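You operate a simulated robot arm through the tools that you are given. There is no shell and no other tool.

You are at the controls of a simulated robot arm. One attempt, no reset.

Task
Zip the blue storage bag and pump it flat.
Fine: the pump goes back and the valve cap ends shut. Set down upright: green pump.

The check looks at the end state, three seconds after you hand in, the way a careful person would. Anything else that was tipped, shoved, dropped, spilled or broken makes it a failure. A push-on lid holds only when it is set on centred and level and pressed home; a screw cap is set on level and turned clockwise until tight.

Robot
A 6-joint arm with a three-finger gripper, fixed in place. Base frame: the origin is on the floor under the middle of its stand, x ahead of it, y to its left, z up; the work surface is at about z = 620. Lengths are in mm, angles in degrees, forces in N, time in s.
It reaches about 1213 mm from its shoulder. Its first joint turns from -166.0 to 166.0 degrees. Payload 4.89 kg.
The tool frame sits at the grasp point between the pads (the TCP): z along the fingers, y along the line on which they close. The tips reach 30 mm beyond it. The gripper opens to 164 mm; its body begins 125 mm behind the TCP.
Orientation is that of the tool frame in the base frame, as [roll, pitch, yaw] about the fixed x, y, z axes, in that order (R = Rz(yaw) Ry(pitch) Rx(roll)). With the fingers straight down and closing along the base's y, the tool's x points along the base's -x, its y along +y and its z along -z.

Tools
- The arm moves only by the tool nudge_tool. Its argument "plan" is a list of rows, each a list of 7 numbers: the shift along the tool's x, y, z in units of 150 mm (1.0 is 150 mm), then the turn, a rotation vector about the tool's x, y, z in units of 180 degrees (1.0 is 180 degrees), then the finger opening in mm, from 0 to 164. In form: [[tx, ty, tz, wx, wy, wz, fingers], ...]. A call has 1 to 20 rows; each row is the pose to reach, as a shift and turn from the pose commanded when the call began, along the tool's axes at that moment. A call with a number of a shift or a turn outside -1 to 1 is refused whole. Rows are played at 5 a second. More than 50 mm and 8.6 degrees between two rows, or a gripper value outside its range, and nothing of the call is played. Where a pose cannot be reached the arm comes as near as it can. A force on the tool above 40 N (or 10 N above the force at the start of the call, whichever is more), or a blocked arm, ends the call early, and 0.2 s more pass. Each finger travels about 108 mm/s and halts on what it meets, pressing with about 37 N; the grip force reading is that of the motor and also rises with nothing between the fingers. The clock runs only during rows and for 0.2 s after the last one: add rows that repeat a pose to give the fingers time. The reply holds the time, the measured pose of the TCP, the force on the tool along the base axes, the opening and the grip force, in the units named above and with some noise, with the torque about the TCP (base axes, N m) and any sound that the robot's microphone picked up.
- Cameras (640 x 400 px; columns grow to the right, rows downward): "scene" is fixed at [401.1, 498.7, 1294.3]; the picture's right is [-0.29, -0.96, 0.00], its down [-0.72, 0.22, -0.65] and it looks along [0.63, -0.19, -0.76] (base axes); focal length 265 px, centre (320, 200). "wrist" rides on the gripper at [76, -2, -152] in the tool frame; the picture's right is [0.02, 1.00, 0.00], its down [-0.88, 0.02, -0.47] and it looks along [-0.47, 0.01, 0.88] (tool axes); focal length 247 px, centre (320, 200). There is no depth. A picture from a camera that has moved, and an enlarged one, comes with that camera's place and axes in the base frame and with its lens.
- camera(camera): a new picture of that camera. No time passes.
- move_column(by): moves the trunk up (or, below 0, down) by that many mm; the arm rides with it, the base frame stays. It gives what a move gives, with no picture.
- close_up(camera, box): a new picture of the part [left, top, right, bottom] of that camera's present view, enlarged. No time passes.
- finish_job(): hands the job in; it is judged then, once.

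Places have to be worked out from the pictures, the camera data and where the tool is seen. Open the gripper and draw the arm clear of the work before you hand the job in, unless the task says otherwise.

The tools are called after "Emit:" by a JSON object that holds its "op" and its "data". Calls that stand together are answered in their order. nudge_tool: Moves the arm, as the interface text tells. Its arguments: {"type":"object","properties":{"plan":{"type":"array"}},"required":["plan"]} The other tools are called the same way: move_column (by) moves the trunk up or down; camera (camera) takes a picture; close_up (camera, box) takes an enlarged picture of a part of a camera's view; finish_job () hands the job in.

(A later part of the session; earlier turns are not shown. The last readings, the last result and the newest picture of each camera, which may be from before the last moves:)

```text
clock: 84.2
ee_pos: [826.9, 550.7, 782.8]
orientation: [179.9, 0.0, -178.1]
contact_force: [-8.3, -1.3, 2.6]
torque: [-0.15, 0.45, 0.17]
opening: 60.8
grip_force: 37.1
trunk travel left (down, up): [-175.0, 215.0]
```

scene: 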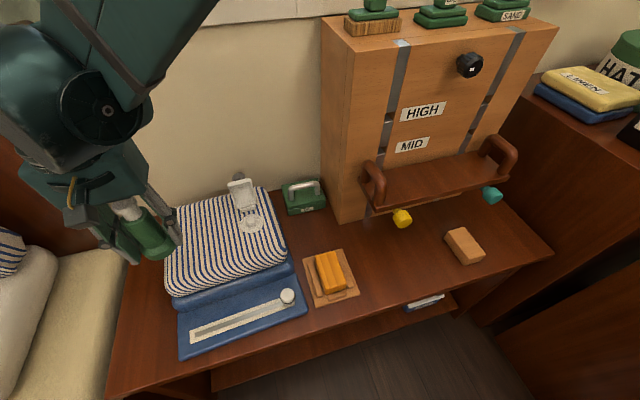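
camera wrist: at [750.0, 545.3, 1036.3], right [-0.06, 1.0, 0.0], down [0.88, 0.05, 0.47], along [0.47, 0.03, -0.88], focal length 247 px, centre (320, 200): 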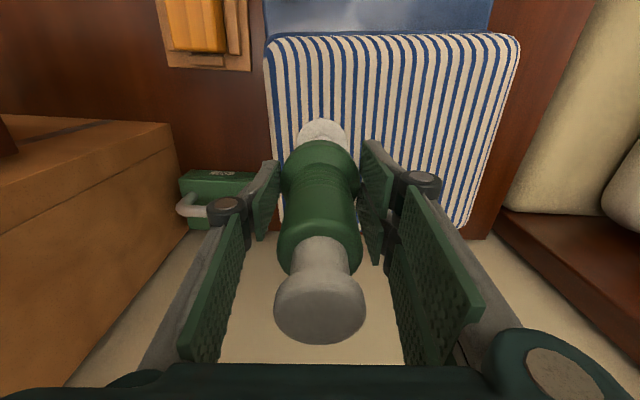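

The remaining side loads are just the snug socket against my stiff grip. I release the pump by opening the fingers and check that it stands.

Emit:
{"op": "nudge_tool", "data": {"plan": [[0.003, 0, 0, 0, 0, 0, 62], [0.003, 0, 0, 0, 0, 0, 75], [0.003, 0, 0, 0, 0, 0, 88], [0.003, 0, 0, 0, 0, 0, 96], [0.003, 0, 0, 0, 0, 0, 96]]}}

Emit:
{"op": "camera", "data": {"camera": "wrist"}}

Emit:
{"op": "close_up", "data": {"camera": "scene", "box": [205, 140, 295, 250]}}

```text
clock: 85.4
ee_pos: [826.8, 551.6, 781.5]
orientation: [-180.0, 0.0, -178.1]
contact_force: [-1.0, 0.0, 0.7]
torque: [0.02, -0.01, 0.0]
opening: 96.0
grip_force: 0.1
trunk travel left (down, up): [-175.0, 215.0]
```

```text
taken
camera wrist: at [752.5, 547.5, 935.6], right [-0.06, 1.0, 0.0], down [0.88, 0.05, 0.47], along [0.47, 0.03, -0.88], focal length 247 px, centre (320, 200)
```

wrist: 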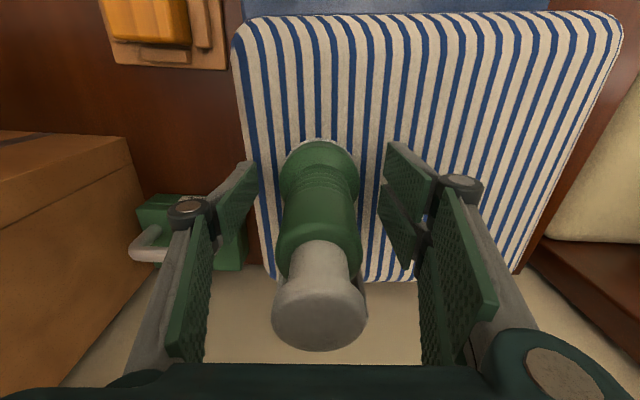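

```text
3.64 times, centred on (250, 195) of scene
camera zoom: at [401.1, 498.7, 1294.3], right [-0.29, -0.96, 0.0], down [-0.72, 0.22, -0.65], along [0.63, -0.19, -0.76], focal length 964 px, centre (574, 218)
```

zoom: 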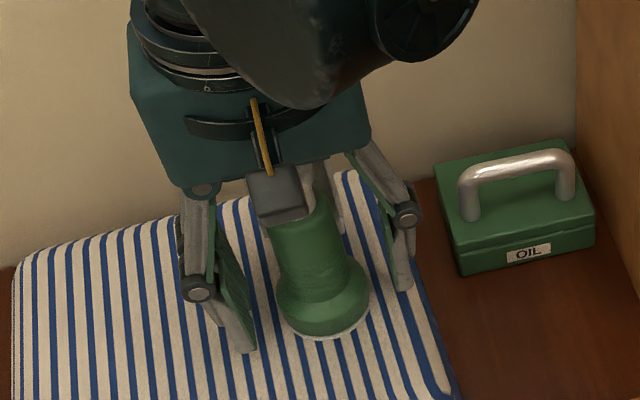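

The pump stands on the seat by itself. I rise straight up with open fingers until clear of the handle, and look at how level it sits.

Emit:
{"op": "nudge_tool", "data": {"plan": [[0, 0, -0.2, 0, 0, 0, 96], [0, 0, -0.4, 0, 0, 0, 96], [0, 0, -0.6, 0, 0, 0, 96], [0, 0, -0.8, 0, 0, 0, 96], [0, 0, -1.0, 0, 0, 0, 96], [0, 0, -1.0, 0, 0, 0, 96]]}}

Emit:
{"op": "camera", "data": {"camera": "wrist"}}

Emit:
{"op": "close_up", "data": {"camera": "wrist", "box": [260, 100, 380, 200]}}

Emit:
{"op": "close_up", "data": {"camera": "scene", "box": [205, 140, 295, 250]}}

```text
clock: 86.8
ee_pos: [829.7, 551.8, 932.7]
orientation: [-180.0, -0.1, -178.2]
contact_force: [-0.4, -0.3, -0.2]
torque: [0.02, -0.05, 0.02]
opening: 96.3
grip_force: 0.1
trunk travel left (down, up): [-175.0, 215.0]
```

```text
taken
camera wrist: at [753.5, 547.4, 1086.1], right [-0.06, 1.0, 0.0], down [0.88, 0.05, 0.47], along [0.47, 0.03, -0.88], focal length 247 px, centre (320, 200)
```

wrist: 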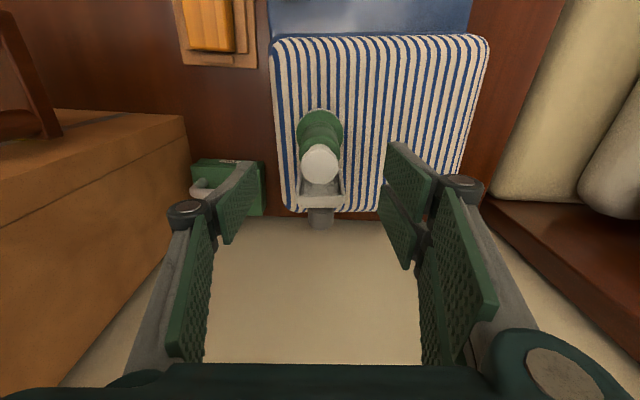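

```text
4.00 times, centred on (320, 150) of wrist
camera zoom: at [753.5, 547.4, 1086.1], right [-0.06, 1.0, 0.0], down [0.88, 0.05, 0.47], along [0.47, 0.03, -0.88], focal length 988 px, centre (320, 400)
```

zoom: 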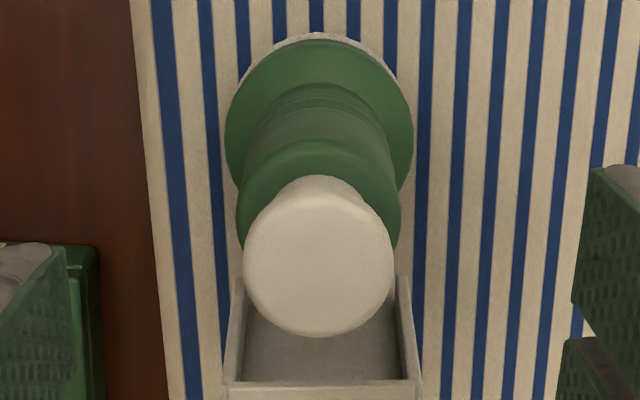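

```text
3.64 times, centred on (250, 195) of scene
camera zoom: at [401.1, 498.7, 1294.3], right [-0.29, -0.96, 0.0], down [-0.72, 0.22, -0.65], along [0.63, -0.19, -0.76], focal length 964 px, centre (574, 218)
```

zoom: 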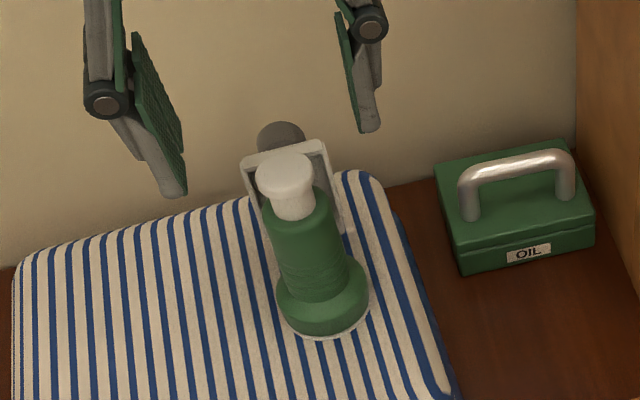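

The pump stands upright on the valve with its handle centred under the hand, top at about z 878. I close the fingers and lower toward the handle, stopping just above it.

Emit:
{"op": "nudge_tool", "data": {"plan": [[0.003, -0.003, 0, 0, 0, 0, 70], [0.005, -0.006, 0, 0, 0, 0, 40], [0.005, -0.006, 0, 0, 0, 0, 15], [0.005, -0.006, 0, 0, 0, 0, 0], [0.005, -0.006, 0.07, 0, 0, 0, 0], [0.005, -0.006, 0.13, 0, 0, 0, 0], [0.005, -0.006, 0.13, 0, 0, 0, 0]]}}

Emit:
{"op": "close_up", "data": {"camera": "wrist", "box": [240, 100, 400, 240]}}

Emit:
{"op": "close_up", "data": {"camera": "scene", "box": [205, 130, 295, 240]}}

```text
clock: 88.4
ee_pos: [827.0, 550.9, 912.5]
orientation: [-179.9, 0.1, -178.1]
contact_force: [0.7, 0.0, -0.5]
torque: [0.01, -0.01, 0.03]
opening: 0.2
grip_force: 37.2
trunk travel left (down, up): [-175.0, 215.0]
```

```text
2.86 times, centred on (320, 170) of wrist
camera zoom: at [751.9, 546.8, 1066.7], right [-0.06, 1.0, 0.0], down [0.88, 0.05, 0.47], along [0.47, 0.03, -0.88], focal length 706 px, centre (320, 286)
```

zoom: 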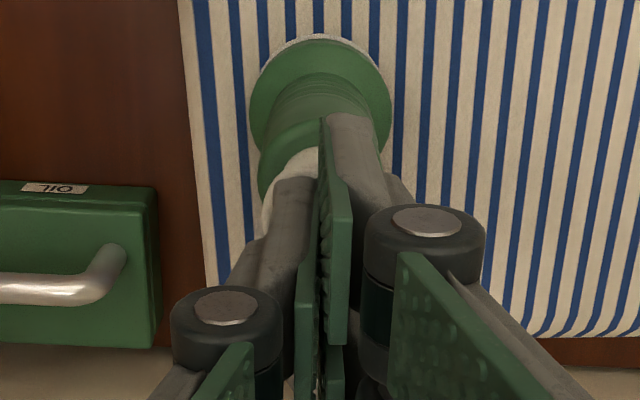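

```text
3.64 times, centred on (250, 185) of scene
camera zoom: at [401.1, 498.7, 1294.3], right [-0.29, -0.96, 0.0], down [-0.72, 0.22, -0.65], along [0.63, -0.19, -0.76], focal length 964 px, centre (574, 254)
```

zoom: 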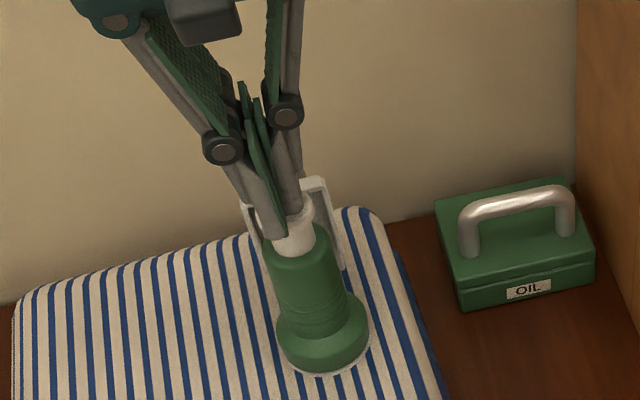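

The fingertips are just above the handle. I press down in small rows to feel the plunger.

Emit:
{"op": "nudge_tool", "data": {"plan": [[0, 0, 0.02, 0, 0, 0, 0], [0, 0, 0.04, 0, 0, 0, 0], [0, 0, 0.06, 0, 0, 0, 0], [0, 0, 0.08, 0, 0, 0, 0], [0, 0, 0.1, 0, 0, 0, 0]]}}

Emit:
{"op": "close_up", "data": {"camera": "scene", "box": [205, 130, 295, 240]}}

```text
clock: 89.6
ee_pos: [827.8, 550.3, 897.7]
orientation: [180.0, -0.1, -178.1]
contact_force: [0.4, -0.2, 0.8]
torque: [0.0, 0.0, 0.01]
opening: 6.0
grip_force: 37.1
trunk travel left (down, up): [-175.0, 215.0]
```

```text
3.64 times, centred on (250, 185) of scene
camera zoom: at [401.1, 498.7, 1294.3], right [-0.29, -0.96, 0.0], down [-0.72, 0.22, -0.65], along [0.63, -0.19, -0.76], focal length 964 px, centre (574, 254)
```

zoom: 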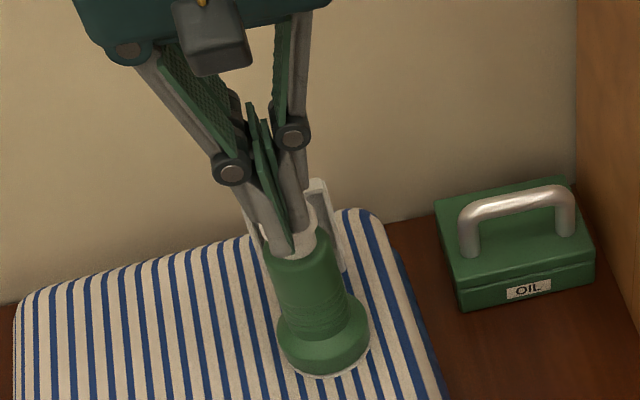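

The fingers have been nudged 6 mm apart and the force is small. I look closely at what the tips are doing on the handle.

Emit:
{"op": "close_up", "data": {"camera": "wrist", "box": [240, 100, 400, 240]}}

Emit:
{"op": "close_up", "data": {"camera": "scene", "box": [225, 155, 275, 215]}}

```text
2.86 times, centred on (320, 170) of wrist
camera zoom: at [751.9, 546.5, 1051.6], right [-0.06, 1.0, 0.0], down [0.88, 0.05, 0.47], along [0.47, 0.03, -0.88], focal length 706 px, centre (320, 286)
```

zoom: 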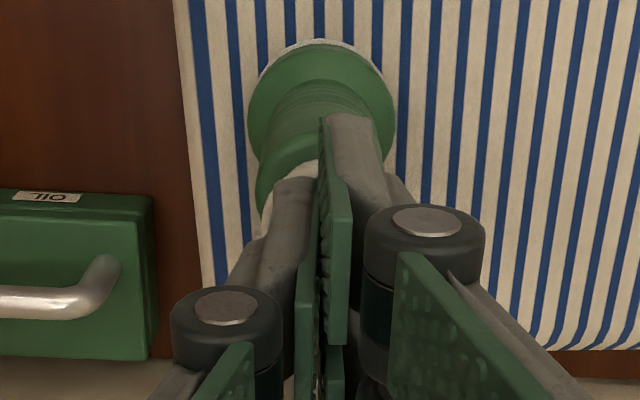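

```text
6.67 times, centred on (250, 185) of scene
camera zoom: at [401.1, 498.7, 1294.3], right [-0.29, -0.96, 0.0], down [-0.72, 0.22, -0.65], along [0.63, -0.19, -0.76], focal length 1768 px, centre (787, 300)
```

zoom: 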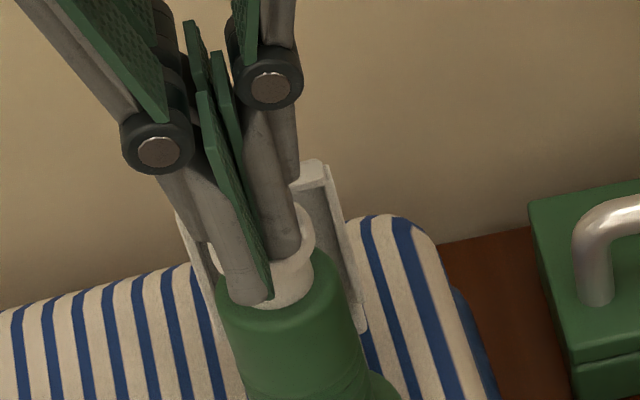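

The tips seem to straddle the small handle rather than press it squarely. I lift off and check whether the handle has moved.

Emit:
{"op": "nudge_tool", "data": {"plan": [[0, 0, -0.05, 0, 0, 0, 0], [0, 0, -0.13, 0, 0, 0, 0], [0, 0, -0.22, 0, 0, 0, 0], [0, 0, -0.22, 0, 0, 0, 0]]}}

Emit:
{"op": "close_up", "data": {"camera": "scene", "box": [205, 130, 295, 240]}}

Emit:
{"op": "close_up", "data": {"camera": "wrist", "box": [240, 80, 400, 220]}}

```text
clock: 90.6
ee_pos: [828.0, 549.7, 928.7]
orientation: [180.0, 0.0, -178.1]
contact_force: [-1.1, -0.3, -0.2]
torque: [0.02, -0.02, 0.0]
opening: 0.0
grip_force: 37.1
trunk travel left (down, up): [-175.0, 215.0]
```

```text
3.64 times, centred on (250, 185) of scene
camera zoom: at [401.1, 498.7, 1294.3], right [-0.29, -0.96, 0.0], down [-0.72, 0.22, -0.65], along [0.63, -0.19, -0.76], focal length 964 px, centre (574, 254)
```

zoom: 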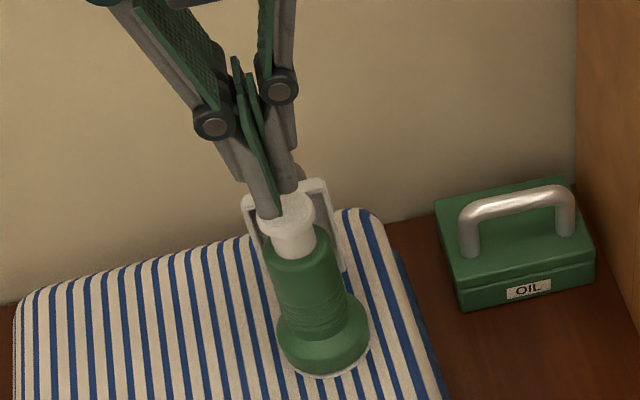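

```text
2.86 times, centred on (320, 150) of wrist
camera zoom: at [751.7, 546.3, 1083.7], right [-0.06, 1.0, 0.0], down [0.88, 0.05, 0.47], along [0.47, 0.03, -0.88], focal length 706 px, centre (320, 343)
```

zoom: 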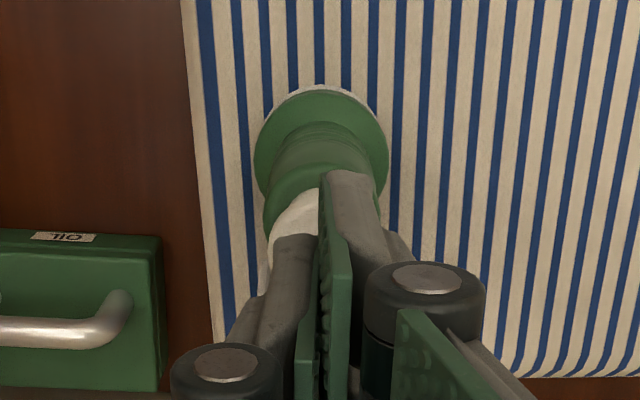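

The handle looks fully up again, so it may have a light return spring. I press again, deeper this time (about 24 mm past contact), and watch the force.

Emit:
{"op": "nudge_tool", "data": {"plan": [[0, 0, 0.08, 0, 0, 0, 0], [0, 0, 0.15, 0, 0, 0, 0], [0, 0, 0.19, 0, 0, 0, 0], [0, 0, 0.23, 0, 0, 0, 0], [0, 0, 0.27, 0, 0, 0, 0], [0, 0, 0.3, 0, 0, 0, 0]]}}

Emit:
{"op": "close_up", "data": {"camera": "scene", "box": [205, 130, 295, 240]}}

Emit:
{"op": "close_up", "data": {"camera": "wrist", "box": [240, 80, 400, 220]}}

```text
clock: 92.0
ee_pos: [826.2, 550.2, 886.5]
orientation: [180.0, 0.0, -178.0]
contact_force: [0.7, -0.2, 1.8]
torque: [0.0, 0.0, 0.01]
opening: 5.9
grip_force: 36.7
trunk travel left (down, up): [-175.0, 215.0]
```

```text
3.64 times, centred on (250, 185) of scene
camera zoom: at [401.1, 498.7, 1294.3], right [-0.29, -0.96, 0.0], down [-0.72, 0.22, -0.65], along [0.63, -0.19, -0.76], focal length 964 px, centre (574, 254)
```

zoom: 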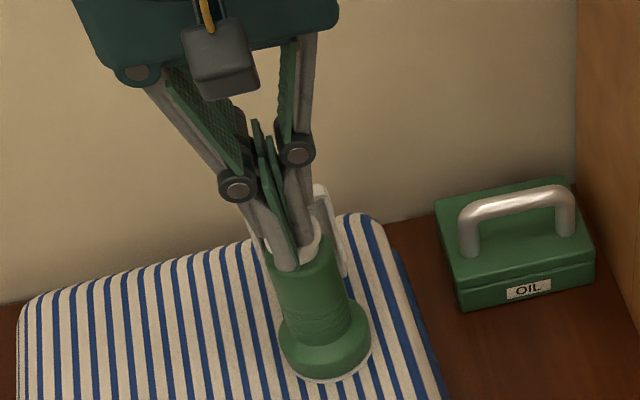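

```text
2.86 times, centred on (320, 150) of wrist
camera zoom: at [751.2, 546.4, 1039.7], right [-0.06, 1.0, 0.0], down [0.88, 0.05, 0.47], along [0.47, 0.03, -0.88], focal length 706 px, centre (320, 343)
```

zoom: 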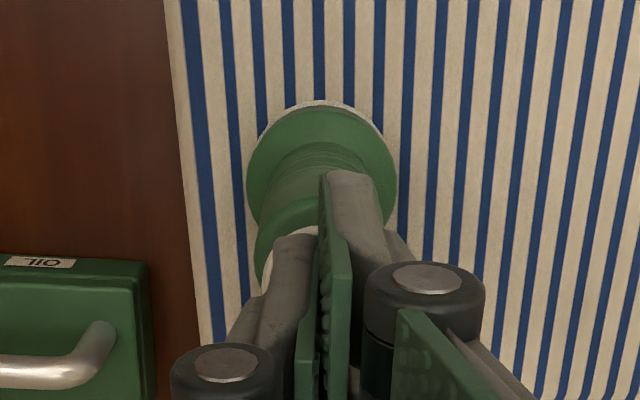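

The handle goes down with only about 2 N, and the bag's top and pump have sunk a few millimetres, so pumping works. I press further to find the bottom of the stroke.

Emit:
{"op": "nudge_tool", "data": {"plan": [[0, 0, 0.015, 0, 0, 0, 0], [0, 0, 0.03, 0, 0, 0, 0], [0, 0, 0.045, 0, 0, 0, 0], [0, 0, 0.06, 0, 0, 0, 0]]}}

Emit:
{"op": "close_up", "data": {"camera": "scene", "box": [205, 130, 295, 240]}}

```text
clock: 93.0
ee_pos: [824.8, 551.0, 876.9]
orientation: [-179.9, 0.0, -178.2]
contact_force: [0.2, -0.4, 3.1]
torque: [0.0, -0.02, -0.03]
opening: 6.0
grip_force: 37.2
trunk travel left (down, up): [-175.0, 215.0]
```

```text
3.64 times, centred on (250, 185) of scene
camera zoom: at [401.1, 498.7, 1294.3], right [-0.29, -0.96, 0.0], down [-0.72, 0.22, -0.65], along [0.63, -0.19, -0.76], focal length 964 px, centre (574, 254)
```

zoom: 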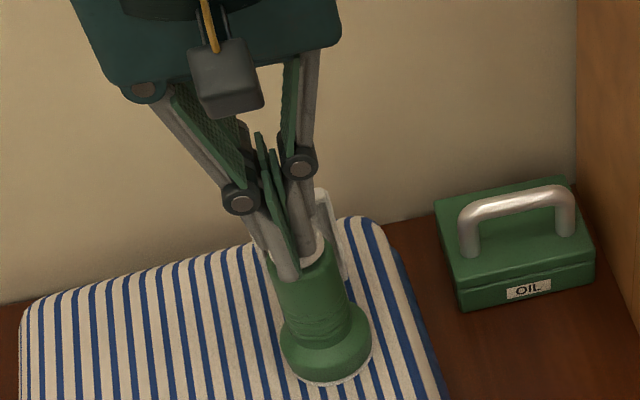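

The bag sinks as the plunger goes down, at about 3 N. I release the plunger fully to confirm that the bag stays down and the handle springs back.

Emit:
{"op": "nudge_tool", "data": {"plan": [[0, 0, -0.1, 0, 0, 0, 0], [0, 0, -0.2, 0, 0, 0, 0], [0, 0, -0.27, 0, 0, 0, 0], [0, 0, -0.27, 0, 0, 0, 0]]}}

Emit:
{"op": "close_up", "data": {"camera": "scene", "box": [205, 130, 295, 240]}}

Emit:
{"op": "close_up", "data": {"camera": "scene", "box": [160, 150, 340, 370]}}

```text
clock: 94.0
ee_pos: [826.3, 549.9, 918.0]
orientation: [-180.0, 0.0, -178.1]
contact_force: [-1.1, 0.0, -0.6]
torque: [0.02, -0.05, -0.03]
opening: 0.4
grip_force: 37.1
trunk travel left (down, up): [-175.0, 215.0]
```

```text
3.64 times, centred on (250, 185) of scene
camera zoom: at [401.1, 498.7, 1294.3], right [-0.29, -0.96, 0.0], down [-0.72, 0.22, -0.65], along [0.63, -0.19, -0.76], focal length 964 px, centre (574, 254)
```

zoom: 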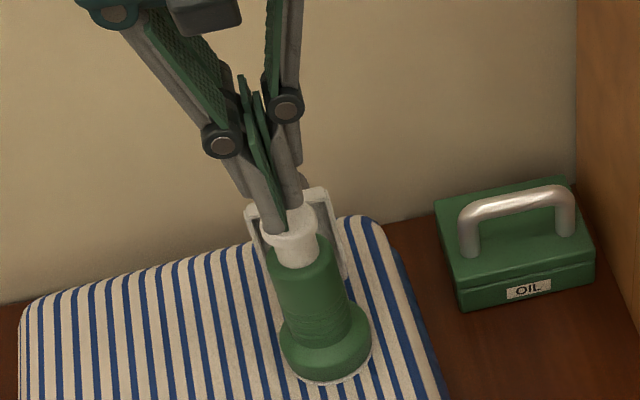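

```text
1.82 times, centred on (250, 260) of scene
camera zoom: at [401.1, 498.7, 1294.3], right [-0.29, -0.96, 0.0], down [-0.72, 0.22, -0.65], along [0.63, -0.19, -0.76], focal length 482 px, centre (447, 91)
```

zoom: 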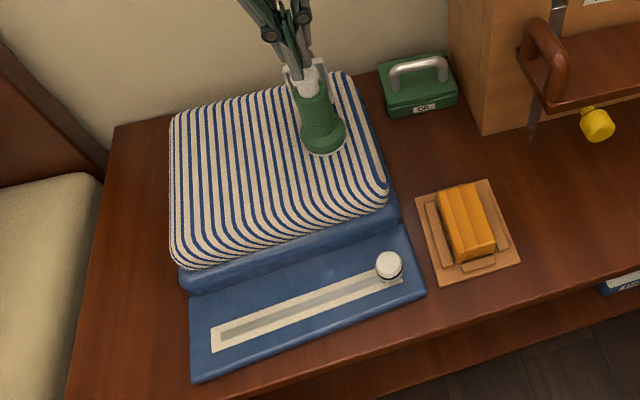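

The handle springs back and the bag stays lower. I now do repeated strokes, going a little deeper each time as the pump sinks, and check progress.

Emit:
{"op": "nudge_tool", "data": {"plan": [[0, 0, 0.15, 0, 0, 0, 0], [0, 0, 0.24, 0, 0, 0, 0], [0, 0, 0.3, 0, 0, 0, 0], [0, 0, 0.22, 0, 0, 0, 0], [0, 0, 0.13, 0, 0, 0, 0], [0, 0, 0.13, 0, 0, 0, 0], [0, 0, 0.24, 0, 0, 0, 0], [0, 0, 0.33, 0, 0, 0, 0], [0, 0, 0.36, 0, 0, 0, 0]]}}

Emit:
{"op": "close_up", "data": {"camera": "scene", "box": [205, 130, 295, 240]}}

```text
clock: 96.0
ee_pos: [825.0, 550.7, 862.2]
orientation: [180.0, 0.0, -178.1]
contact_force: [-0.2, 0.6, 2.1]
torque: [-0.01, -0.03, 0.0]
opening: 5.9
grip_force: 37.1
trunk travel left (down, up): [-175.0, 215.0]
```

```text
3.64 times, centred on (250, 185) of scene
camera zoom: at [401.1, 498.7, 1294.3], right [-0.29, -0.96, 0.0], down [-0.72, 0.22, -0.65], along [0.63, -0.19, -0.76], focal length 964 px, centre (574, 254)
```

zoom: 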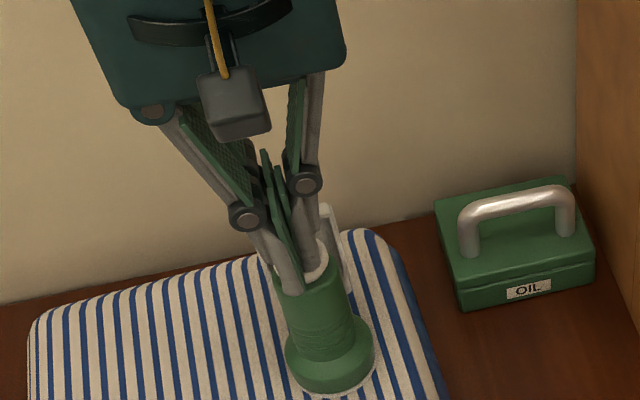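

Each stroke sinks the pump about 6 mm. I continue with five strokes in one go, stepping the stroke down by 6 mm each time.

Emit:
{"op": "nudge_tool", "data": {"plan": [[0, 0, -0.08, 0, 0, 0, 0], [0, 0, -0.15, 0, 0, 0, 0], [0, 0, -0.04, 0, 0, 0, 0], [0, 0, 0.047, 0, 0, 0, 0], [0, 0, -0.05, 0, 0, 0, 0], [0, 0, -0.107, 0, 0, 0, 0], [0, 0, 0.0, 0, 0, 0, 0], [0, 0, 0.087, 0, 0, 0, 0], [0, 0, 0.0, 0, 0, 0, 0], [0, 0, -0.067, 0, 0, 0, 0], [0, 0, 0.04, 0, 0, 0, 0], [0, 0, 0.127, 0, 0, 0, 0], [0, 0, 0.03, 0, 0, 0, 0], [0, 0, -0.027, 0, 0, 0, 0], [0, 0, 0.08, 0, 0, 0, 0], [0, 0, 0.167, 0, 0, 0, 0]]}}

Emit:
{"op": "close_up", "data": {"camera": "scene", "box": [205, 140, 295, 250]}}

Emit:
{"op": "close_up", "data": {"camera": "scene", "box": [160, 150, 340, 370]}}

```text
clock: 99.4
ee_pos: [826.1, 549.7, 838.6]
orientation: [179.9, -0.1, -178.0]
contact_force: [1.3, -0.3, 1.1]
torque: [0.09, -0.07, 0.02]
opening: 6.1
grip_force: 36.9
trunk travel left (down, up): [-175.0, 215.0]
```

```text
3.64 times, centred on (250, 195) of scene
camera zoom: at [401.1, 498.7, 1294.3], right [-0.29, -0.96, 0.0], down [-0.72, 0.22, -0.65], along [0.63, -0.19, -0.76], focal length 964 px, centre (574, 218)
```

zoom: 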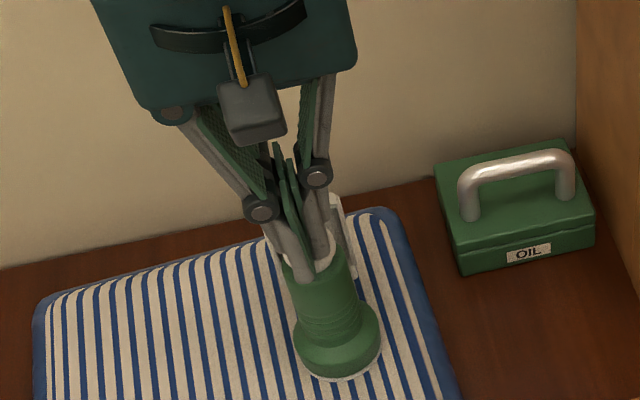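

```text
1.82 times, centred on (250, 260) of scene
camera zoom: at [401.1, 498.7, 1294.3], right [-0.29, -0.96, 0.0], down [-0.72, 0.22, -0.65], along [0.63, -0.19, -0.76], focal length 482 px, centre (447, 91)
```

zoom: 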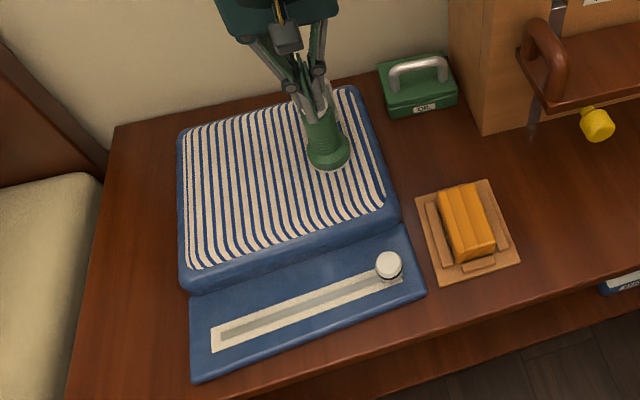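

The striped top has sunk nearly level with the blue rim, about 45 mm so far. I do two more strokes and watch for a stop.

Emit:
{"op": "nudge_tool", "data": {"plan": [[0, 0, -0.09, 0, 0, 0, 0], [0, 0, -0.167, 0, 0, 0, 0], [0, 0, -0.167, 0, 0, 0, 0], [0, 0, -0.05, 0, 0, 0, 0], [0, 0, 0.0, 0, 0, 0, 0], [0, 0, 0.035, 0, 0, 0, 0], [0, 0, -0.06, 0, 0, 0, 0], [0, 0, -0.127, 0, 0, 0, 0], [0, 0, -0.127, 0, 0, 0, 0], [0, 0, -0.02, 0, 0, 0, 0], [0, 0, 0.04, 0, 0, 0, 0], [0, 0, 0.07, 0, 0, 0, 0]]}}

Emit:
{"op": "close_up", "data": {"camera": "scene", "box": [205, 140, 295, 250]}}

Emit:
{"op": "close_up", "data": {"camera": "scene", "box": [160, 150, 340, 370]}}

```text
clock: 102.0
ee_pos: [825.9, 549.2, 827.5]
orientation: [180.0, -0.1, -178.1]
contact_force: [0.3, -0.4, 3.0]
torque: [0.03, -0.03, 0.01]
opening: 6.0
grip_force: 36.8
trunk travel left (down, up): [-175.0, 215.0]
heard: click
```

```text
3.64 times, centred on (250, 195) of scene
camera zoom: at [401.1, 498.7, 1294.3], right [-0.29, -0.96, 0.0], down [-0.72, 0.22, -0.65], along [0.63, -0.19, -0.76], focal length 964 px, centre (574, 218)
```

zoom: 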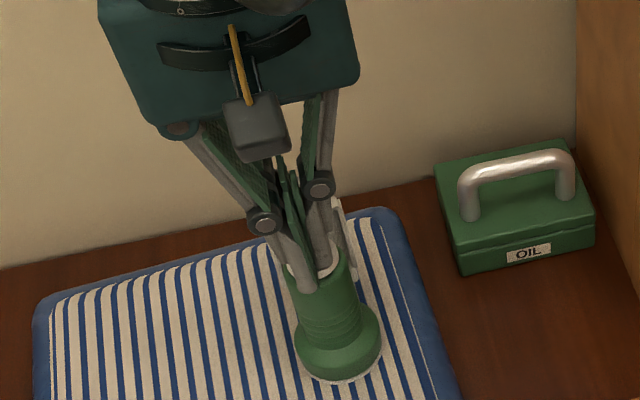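

```text
1.82 times, centred on (250, 260) of scene
camera zoom: at [401.1, 498.7, 1294.3], right [-0.29, -0.96, 0.0], down [-0.72, 0.22, -0.65], along [0.63, -0.19, -0.76], focal length 482 px, centre (447, 91)
```

zoom: 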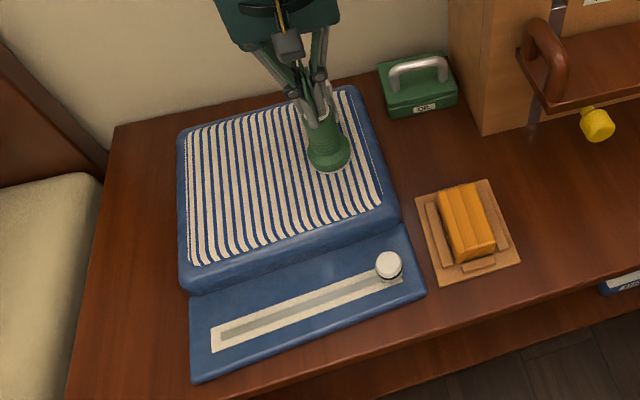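

I heard a click, and the striped top is now almost flush; the last strokes sank it only about 3 mm more. I do two more strokes to confirm it is fully flat.

Emit:
{"op": "nudge_tool", "data": {"plan": [[0, 0, -0.1, 0, 0, 0, 0], [0, 0, -0.19, 0, 0, 0, 0], [0, 0, -0.19, 0, 0, 0, 0], [0, 0, -0.08, 0, 0, 0, 0], [0, 0, -0.02, 0, 0, 0, 0], [0, 0, 0.01, 0, 0, 0, 0], [0, 0, -0.1, 0, 0, 0, 0], [0, 0, -0.18, 0, 0, 0, 0], [0, 0, -0.18, 0, 0, 0, 0], [0, 0, -0.08, 0, 0, 0, 0], [0, 0, -0.01, 0, 0, 0, 0], [0, 0, 0.02, 0, 0, 0, 0]]}}

Emit:
{"op": "close_up", "data": {"camera": "scene", "box": [205, 140, 295, 250]}}

Emit:
{"op": "close_up", "data": {"camera": "scene", "box": [160, 150, 340, 370]}}

```text
clock: 104.6
ee_pos: [826.8, 551.6, 824.4]
orientation: [-180.0, 0.1, -178.2]
contact_force: [0.8, 0.2, 1.8]
torque: [0.01, -0.06, 0.04]
opening: 5.9
grip_force: 36.7
trunk travel left (down, up): [-175.0, 215.0]
heard: click, click
```

```text
3.64 times, centred on (250, 195) of scene
camera zoom: at [401.1, 498.7, 1294.3], right [-0.29, -0.96, 0.0], down [-0.72, 0.22, -0.65], along [0.63, -0.19, -0.76], focal length 964 px, centre (574, 218)
```

zoom: 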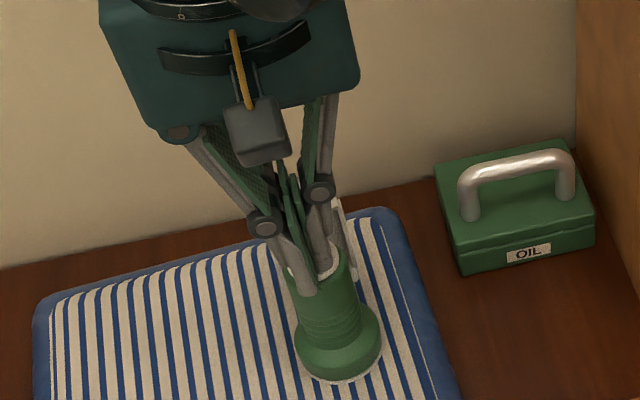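

```text
1.82 times, centred on (250, 260) of scene
camera zoom: at [401.1, 498.7, 1294.3], right [-0.29, -0.96, 0.0], down [-0.72, 0.22, -0.65], along [0.63, -0.19, -0.76], focal length 482 px, centre (447, 91)
```

zoom: 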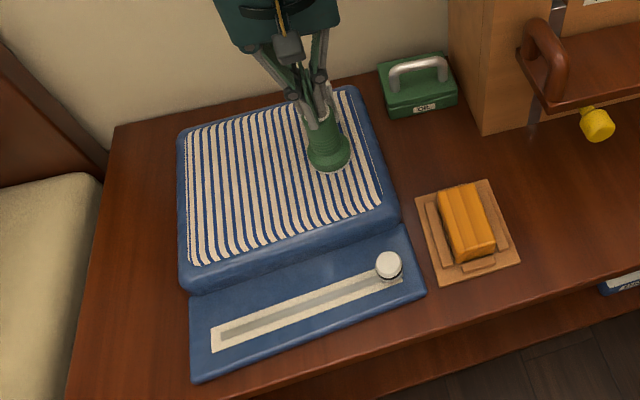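

No further sinking, only clicks at the bottom of each stroke, so the bag is flat. I lift off the handle, open the fingers, and look at the pump before gripping its flange again.

Emit:
{"op": "nudge_tool", "data": {"plan": [[0, 0, -0.1, 0, 0, 0, 0], [0, 0, -0.25, 0, 0, 0, 0], [0, 0, -0.45, 0, 0, 0, 0], [0, 0, -0.55, 0, 0, 0, 40], [0, 0, -0.55, 0, 0, 0, 80], [0, 0, -0.55, 0, 0, 0, 92], [0, 0, -0.55, 0, 0, 0, 92]]}}

Emit:
{"op": "camera", "data": {"camera": "wrist"}}

Emit:
{"op": "close_up", "data": {"camera": "wrist", "box": [240, 80, 400, 220]}}

Emit:
{"op": "close_up", "data": {"camera": "scene", "box": [205, 140, 295, 250]}}

```text
clock: 106.2
ee_pos: [828.6, 551.4, 907.2]
orientation: [180.0, 0.0, -178.0]
contact_force: [0.0, -0.5, -0.3]
torque: [0.0, -0.03, 0.01]
opening: 92.2
grip_force: 0.0
trunk travel left (down, up): [-175.0, 215.0]
```

```text
taken
camera wrist: at [752.8, 547.4, 1061.1], right [-0.06, 1.0, 0.0], down [0.88, 0.05, 0.47], along [0.47, 0.03, -0.88], focal length 247 px, centre (320, 200)
```

wrist: 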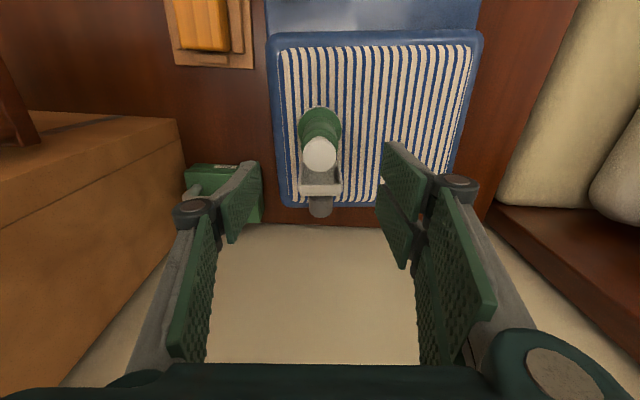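

```text
2.86 times, centred on (320, 150) of wrist
camera zoom: at [752.8, 547.4, 1061.1], right [-0.06, 1.0, 0.0], down [0.88, 0.05, 0.47], along [0.47, 0.03, -0.88], focal length 706 px, centre (320, 343)
```

zoom: 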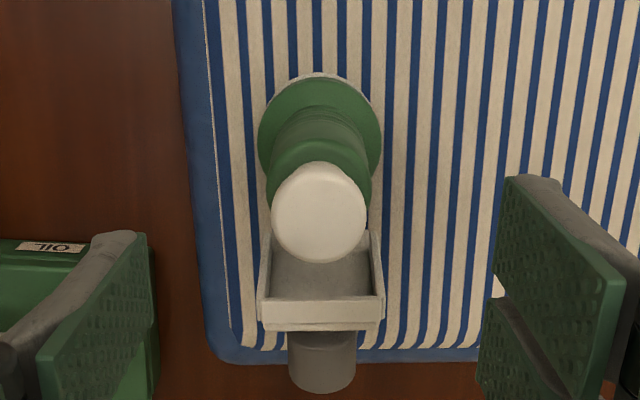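

```text
3.64 times, centred on (250, 195) of scene
camera zoom: at [401.1, 498.7, 1294.3], right [-0.29, -0.96, 0.0], down [-0.72, 0.22, -0.65], along [0.63, -0.19, -0.76], focal length 964 px, centre (574, 218)
```

zoom: 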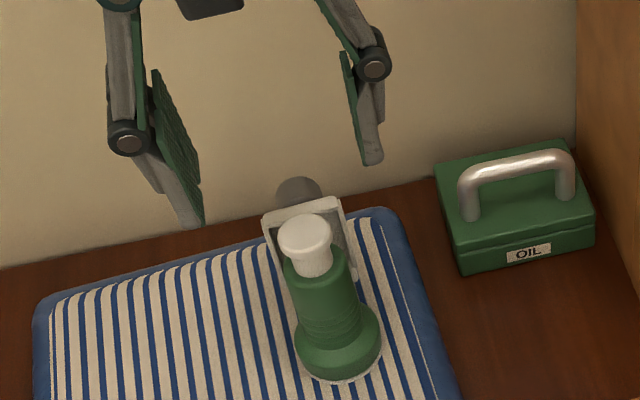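

The pump stands straight with its base now at about z 697. I narrow the opening to 78 and come down around it in two stages toward TCP z≈735.

Emit:
{"op": "nudge_tool", "data": {"plan": [[0.004, -0.002, 0, 0, 0, 0, 78], [0.004, -0.002, 0.2, 0, 0, 0, 78], [0.004, -0.002, 0.45, 0, 0, 0, 78], [0.004, -0.002, 0.7, 0, 0, 0, 78], [0.004, -0.002, 0.85, 0, 0, 0, 78], [0.004, -0.002, 0.85, 0, 0, 0, 78]]}}

Emit:
{"op": "close_up", "data": {"camera": "wrist", "box": [200, 80, 440, 280]}}

```text
clock: 107.6
ee_pos: [826.5, 549.9, 778.3]
orientation: [179.9, 0.0, -178.1]
contact_force: [0.2, -0.3, -0.4]
torque: [-0.04, 0.04, 0.02]
opening: 78.1
grip_force: 0.1
trunk travel left (down, up): [-175.0, 215.0]
```

```text
2.00 times, centred on (320, 180) of wrist
camera zoom: at [750.9, 545.9, 931.6], right [-0.06, 1.0, 0.0], down [0.88, 0.05, 0.47], along [0.47, 0.03, -0.88], focal length 494 px, centre (320, 240)
```

zoom: 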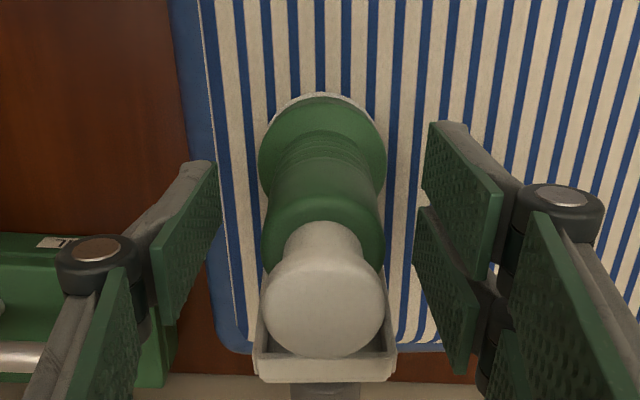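

The pump is centred between the pads. I descend the last 45 mm and close on the flange.

Emit:
{"op": "nudge_tool", "data": {"plan": [[-0.006, 0.003, 0.1, 0, 0, 0, 78], [-0.006, 0.003, 0.2, 0, 0, 0, 78], [-0.006, 0.003, 0.27, 0, 0, 0, 78], [-0.006, 0.003, 0.29, 0, 0, 0, 78], [-0.006, 0.003, 0.29, 0, 0, 0, 78]]}}

Emit:
{"op": "close_up", "data": {"camera": "wrist", "box": [200, 80, 440, 280]}}

Emit:
{"op": "close_up", "data": {"camera": "scene", "box": [205, 150, 295, 260]}}

```text
clock: 108.8
ee_pos: [825.5, 551.2, 735.4]
orientation: [-180.0, 0.1, -178.1]
contact_force: [0.0, 0.6, 0.1]
torque: [-0.02, 0.03, -0.01]
opening: 78.1
grip_force: 0.2
trunk travel left (down, up): [-175.0, 215.0]
```

```text
2.00 times, centred on (320, 180) of wrist
camera zoom: at [750.9, 546.7, 888.9], right [-0.06, 1.0, 0.0], down [0.88, 0.05, 0.47], along [0.47, 0.03, -0.88], focal length 494 px, centre (320, 240)
```

zoom: 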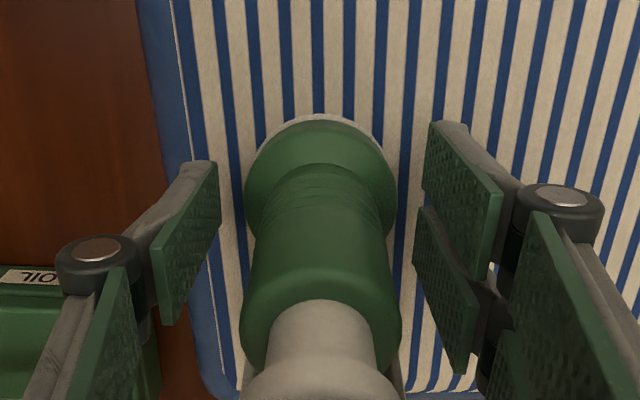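

```text
3.64 times, centred on (250, 205) of scene
camera zoom: at [401.1, 498.7, 1294.3], right [-0.29, -0.96, 0.0], down [-0.72, 0.22, -0.65], along [0.63, -0.19, -0.76], focal length 964 px, centre (574, 182)
```

zoom: 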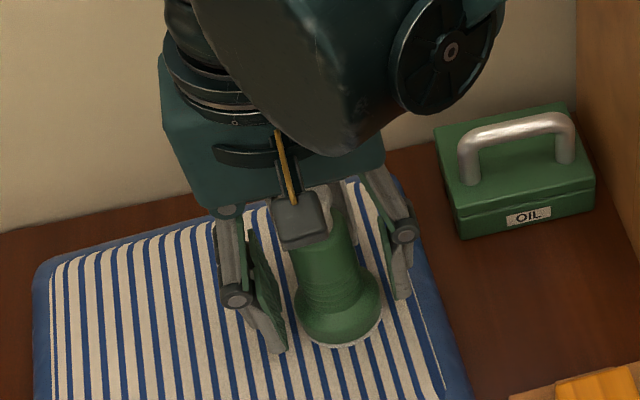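

Compared with the table grip, the flange sits about 8 mm lower in the hand, so I go 7 mm further down before closing.

Emit:
{"op": "nudge_tool", "data": {"plan": [[0, 0, 0.02, 0, 0, 0, 78], [0, 0, 0.04, 0, 0, 0, 78], [0, 0, 0.049, 0, 0, 0, 78], [0, 0, 0.049, 0, 0, 0, 70], [0, 0, 0.049, 0, 0, 0, 60], [0, 0, 0.049, 0, 0, 0, 52], [0, 0, 0.049, 0, 0, 0, 48], [0, 0, 0.049, 0, 0, 0, 48]]}}

Emit:
{"op": "close_up", "data": {"camera": "wrist", "box": [200, 80, 440, 280]}}

```text
clock: 110.6
ee_pos: [826.7, 551.6, 728.8]
orientation: [180.0, 0.0, -178.2]
contact_force: [0.9, -1.6, 0.3]
torque: [-0.06, -0.02, 0.07]
opening: 61.1
grip_force: 36.9
trunk travel left (down, up): [-175.0, 215.0]
```

```text
2.00 times, centred on (320, 180) of wrist
camera zoom: at [751.7, 547.2, 882.5], right [-0.06, 1.0, 0.0], down [0.88, 0.05, 0.47], along [0.47, 0.03, -0.88], focal length 494 px, centre (320, 240)
```

zoom: 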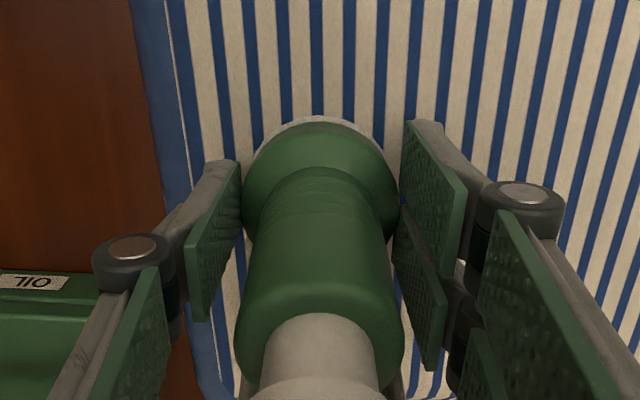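

The flange is held at 61 mm. I lift slowly off the nozzle and check that the bag top does not follow.

Emit:
{"op": "nudge_tool", "data": {"plan": [[0, 0, -0.013, 0, 0, 0, 48], [0, 0, -0.03, 0, 0, 0, 48], [0, 0, -0.05, 0, 0, 0, 48], [0, 0, -0.08, 0, 0, 0, 48], [0, 0, -0.12, 0, 0, 0, 48], [0, 0, -0.2, 0, 0, 0, 48], [0, 0, -0.3, 0, 0, 0, 48], [0, 0, -0.3, 0, 0, 0, 48]]}}

Emit:
{"op": "close_up", "data": {"camera": "wrist", "box": [200, 60, 440, 260]}}

Emit:
{"op": "close_up", "data": {"camera": "scene", "box": [160, 150, 340, 370]}}

```text
clock: 112.4
ee_pos: [825.0, 550.9, 774.9]
orientation: [-180.0, 0.0, -178.0]
contact_force: [0.0, 0.9, -3.1]
torque: [0.0, -0.01, -0.04]
opening: 61.0
grip_force: 36.8
trunk travel left (down, up): [-175.0, 215.0]
```

```text
2.00 times, centred on (320, 160) of wrist
camera zoom: at [752.0, 546.7, 928.2], right [-0.06, 1.0, 0.0], down [0.88, 0.05, 0.47], along [0.47, 0.03, -0.88], focal length 494 px, centre (320, 280)
```

zoom: 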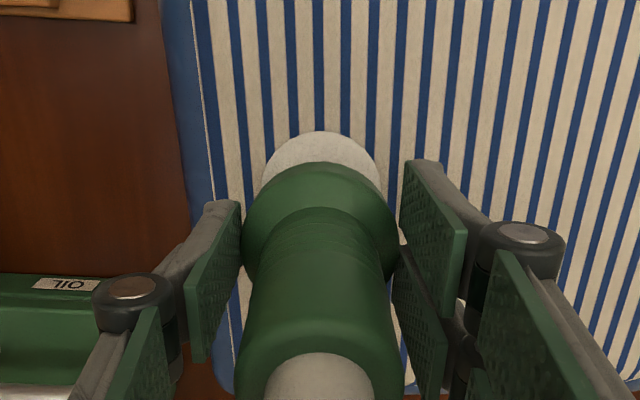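

```text
1.82 times, centred on (250, 260) of scene
camera zoom: at [401.1, 498.7, 1294.3], right [-0.29, -0.96, 0.0], down [-0.72, 0.22, -0.65], along [0.63, -0.19, -0.76], focal length 482 px, centre (447, 91)
```

zoom: 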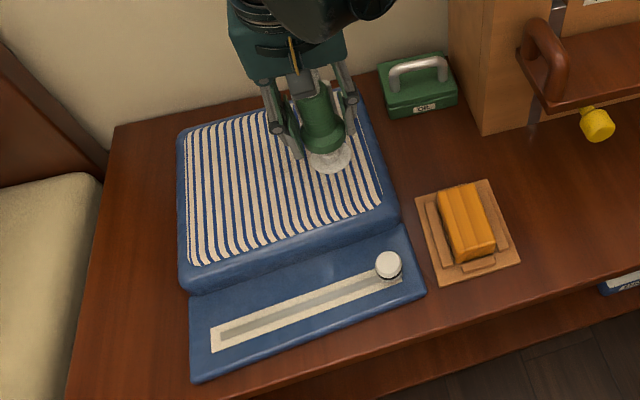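

The pump is off the nozzle and the bag stays flat. I raise it and carry it back toward its home at about (659, 861.5).

Emit:
{"op": "nudge_tool", "data": {"plan": [[0, 0, -0.15, 0, 0, 0, 48], [0, 0, -0.3, 0, 0, 0, 48], [0.04, 0.07, -0.45, 0, 0, 0, 48], [0.13, 0.25, -0.5, 0, 0, 0, 48], [0.23, 0.44, -0.5, 0, 0, 0, 48], [0.33, 0.63, -0.5, 0, 0, 0, 48], [0.43, 0.82, -0.5, 0, 0, 0, 48], [0.53, 1.0, -0.5, 0, 0, 0, 48]]}}

Emit:
{"op": "nudge_tool", "data": {"plan": [[0.1, 0.19, 0, 0, 0, 0, 48], [0.2, 0.38, 0, 0, 0, 0, 48], [0.3, 0.57, 0, 0, 0, 0, 48], [0.4, 0.76, 0, 0, 0, 0, 48], [0.5, 0.93, 0, 0, 0, 0, 48], [0.53, 1.0, 0, 0, 0, 0, 48], [0.53, 1.0, 0, 0, 0, 0, 48]]}}

Emit:
{"op": "camera", "data": {"camera": "wrist"}}

Emit:
{"op": "camera", "data": {"camera": "scene"}}

```text
clock: 114.2
ee_pos: [742.5, 698.3, 848.8]
orientation: [-180.0, 0.0, -178.1]
contact_force: [0.8, -1.7, -1.6]
torque: [0.19, 0.18, -0.04]
opening: 60.9
grip_force: 36.6
trunk travel left (down, up): [-175.0, 215.0]
```

```text
clock: 115.8
ee_pos: [658.8, 845.5, 847.1]
orientation: [-180.0, 0.0, -178.1]
contact_force: [0.0, -0.1, -2.5]
torque: [0.02, 0.03, 0.0]
opening: 60.8
grip_force: 37.1
trunk travel left (down, up): [-175.0, 215.0]
```

```text
taken
camera wrist: at [583.1, 841.7, 1001.3], right [-0.06, 1.0, 0.0], down [0.88, 0.05, 0.47], along [0.47, 0.03, -0.88], focal length 247 px, centre (320, 200)
```

wrist: 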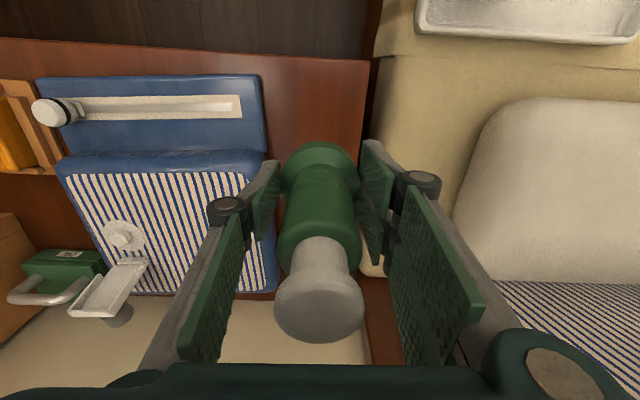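

```text
taken
```

scene: 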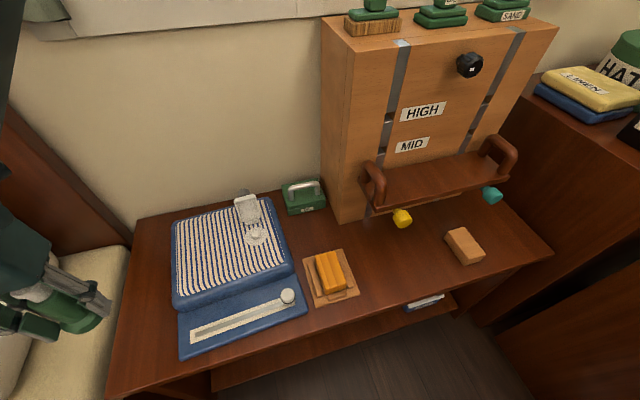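

The bag stays flat with the lid open. I line up over the pump's home, correcting 15 mm in +y, and lower in stages.

Emit:
{"op": "nudge_tool", "data": {"plan": [[0.002, 0.05, 0, 0, 0, 0, 48], [0.002, 0.103, 0, 0, 0, 0, 48], [0.002, 0.103, 0.25, 0, 0, 0, 48], [0.002, 0.103, 0.5, 0, 0, 0, 48], [0.002, 0.103, 0.75, 0, 0, 0, 48], [0.002, 0.103, 0.95, 0, 0, 0, 48], [0.002, 0.103, 0.95, 0, 0, 0, 48]]}}

Emit:
{"op": "camera", "data": {"camera": "wrist"}}

Emit:
{"op": "close_up", "data": {"camera": "scene", "box": [60, 260, 200, 380]}}

```text
clock: 117.4
ee_pos: [656.4, 860.5, 706.0]
orientation: [-179.9, 0.0, -178.1]
contact_force: [-0.8, -0.1, -2.9]
torque: [0.0, 0.0, -0.02]
opening: 61.1
grip_force: 37.3
trunk travel left (down, up): [-175.0, 215.0]
```

```text
taken
camera wrist: at [581.8, 856.3, 859.1], right [-0.06, 1.0, 0.0], down [0.88, 0.05, 0.47], along [0.47, 0.03, -0.88], focal length 247 px, centre (320, 200)
```

wrist: 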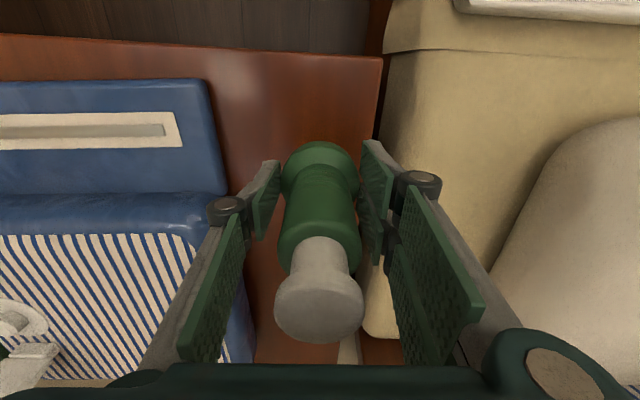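

```text
3.33 times, centred on (130, 320) of scene
camera zoom: at [401.1, 498.7, 1294.3], right [-0.29, -0.96, 0.0], down [-0.72, 0.22, -0.65], along [0.63, -0.19, -0.76], focal length 884 px, centre (953, -200)
```

zoom: 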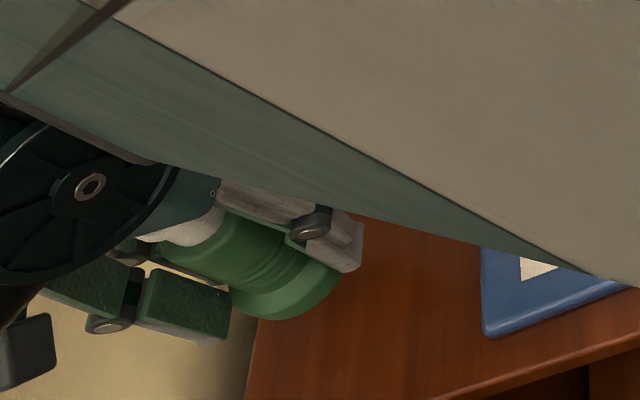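

I am about 48 mm above the set-down height. I lower 44 mm, then finish in small rows until the table takes the weight.

Emit:
{"op": "nudge_tool", "data": {"plan": [[-0.003, 0.005, 0.1, 0, 0, 0, 48], [-0.003, 0.005, 0.2, 0, 0, 0, 48], [-0.003, 0.005, 0.28, 0, 0, 0, 48], [-0.003, 0.005, 0.3, 0, 0, 0, 48], [-0.003, 0.005, 0.307, 0, 0, 0, 48], [-0.003, 0.005, 0.307, 0, 0, 0, 48]]}}

```text
clock: 118.8
ee_pos: [658.1, 862.3, 659.4]
orientation: [-180.0, 0.1, -178.1]
contact_force: [0.7, 0.1, -2.4]
torque: [-0.03, 0.01, 0.0]
opening: 60.8
grip_force: 37.4
trunk travel left (down, up): [-175.0, 215.0]
```

The weight is still in the hand, so I lower another 1–3 mm in small rows.

Emit:
{"op": "nudge_tool", "data": {"plan": [[0, 0, 0.005, 0, 0, 0, 48], [0, 0, 0.01, 0, 0, 0, 48], [0, 0, 0.014, 0, 0, 0, 48], [0, 0, 0.014, 0, 0, 0, 48]]}}

Emit:
{"op": "close_up", "data": {"camera": "wrist", "box": [200, 80, 440, 280]}}

```text
clock: 119.8
ee_pos: [657.7, 862.3, 658.8]
orientation: [180.0, 0.1, -178.2]
contact_force: [-0.2, -0.4, -2.3]
torque: [-0.01, 0.0, 0.0]
opening: 60.7
grip_force: 36.3
trunk travel left (down, up): [-175.0, 215.0]
```

```text
2.00 times, centred on (320, 180) of wrist
camera zoom: at [582.6, 857.8, 811.8], right [-0.06, 1.0, 0.0], down [0.88, 0.05, 0.47], along [0.47, 0.03, -0.88], focal length 494 px, centre (320, 240)
```

zoom: 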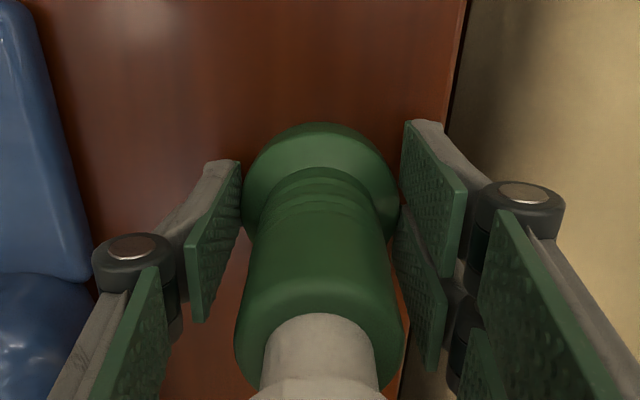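

There is still no table contact. I continue down by up to 3 mm more in 0.6 mm rows.

Emit:
{"op": "nudge_tool", "data": {"plan": [[0, 0, 0.004, 0, 0, 0, 48], [0, 0, 0.008, 0, 0, 0, 48], [0, 0, 0.012, 0, 0, 0, 48], [0, 0, 0.016, 0, 0, 0, 48], [0, 0, 0.016, 0, 0, 0, 48]]}}

```text
clock: 121.0
ee_pos: [657.5, 861.1, 656.8]
orientation: [179.9, 0.1, -178.2]
contact_force: [6.6, 7.3, 27.0]
torque: [0.15, -0.11, 0.02]
opening: 60.9
grip_force: 36.5
trunk travel left (down, up): [-175.0, 215.0]
```

Firm table contact at 27 N. I ease up about 0.9 mm to drop the load, then open the fingers.

Emit:
{"op": "nudge_tool", "data": {"plan": [[0, 0, -0.004, 0, 0, 0, 48], [0, 0, -0.007, 0, 0, 0, 48], [0, 0, -0.007, 0, 0, 0, 48]]}}

```text
clock: 121.8
ee_pos: [657.3, 861.5, 657.1]
orientation: [-180.0, 0.0, -178.0]
contact_force: [7.4, 6.3, 23.8]
torque: [0.33, -0.44, -0.04]
opening: 61.4
grip_force: 36.8
trunk travel left (down, up): [-175.0, 215.0]
```

There is still 24 N, so I raise another 1 mm.

Emit:
{"op": "nudge_tool", "data": {"plan": [[0, 0, -0.004, 0, 0, 0, 48], [0, 0, -0.007, 0, 0, 0, 48], [0, 0, -0.007, 0, 0, 0, 48]]}}

```text
clock: 122.6
ee_pos: [657.5, 862.2, 659.7]
orientation: [-180.0, 0.0, -178.0]
contact_force: [-0.4, 0.0, -1.0]
torque: [0.06, -0.02, 0.02]
opening: 61.0
grip_force: 37.0
trunk travel left (down, up): [-175.0, 215.0]
```

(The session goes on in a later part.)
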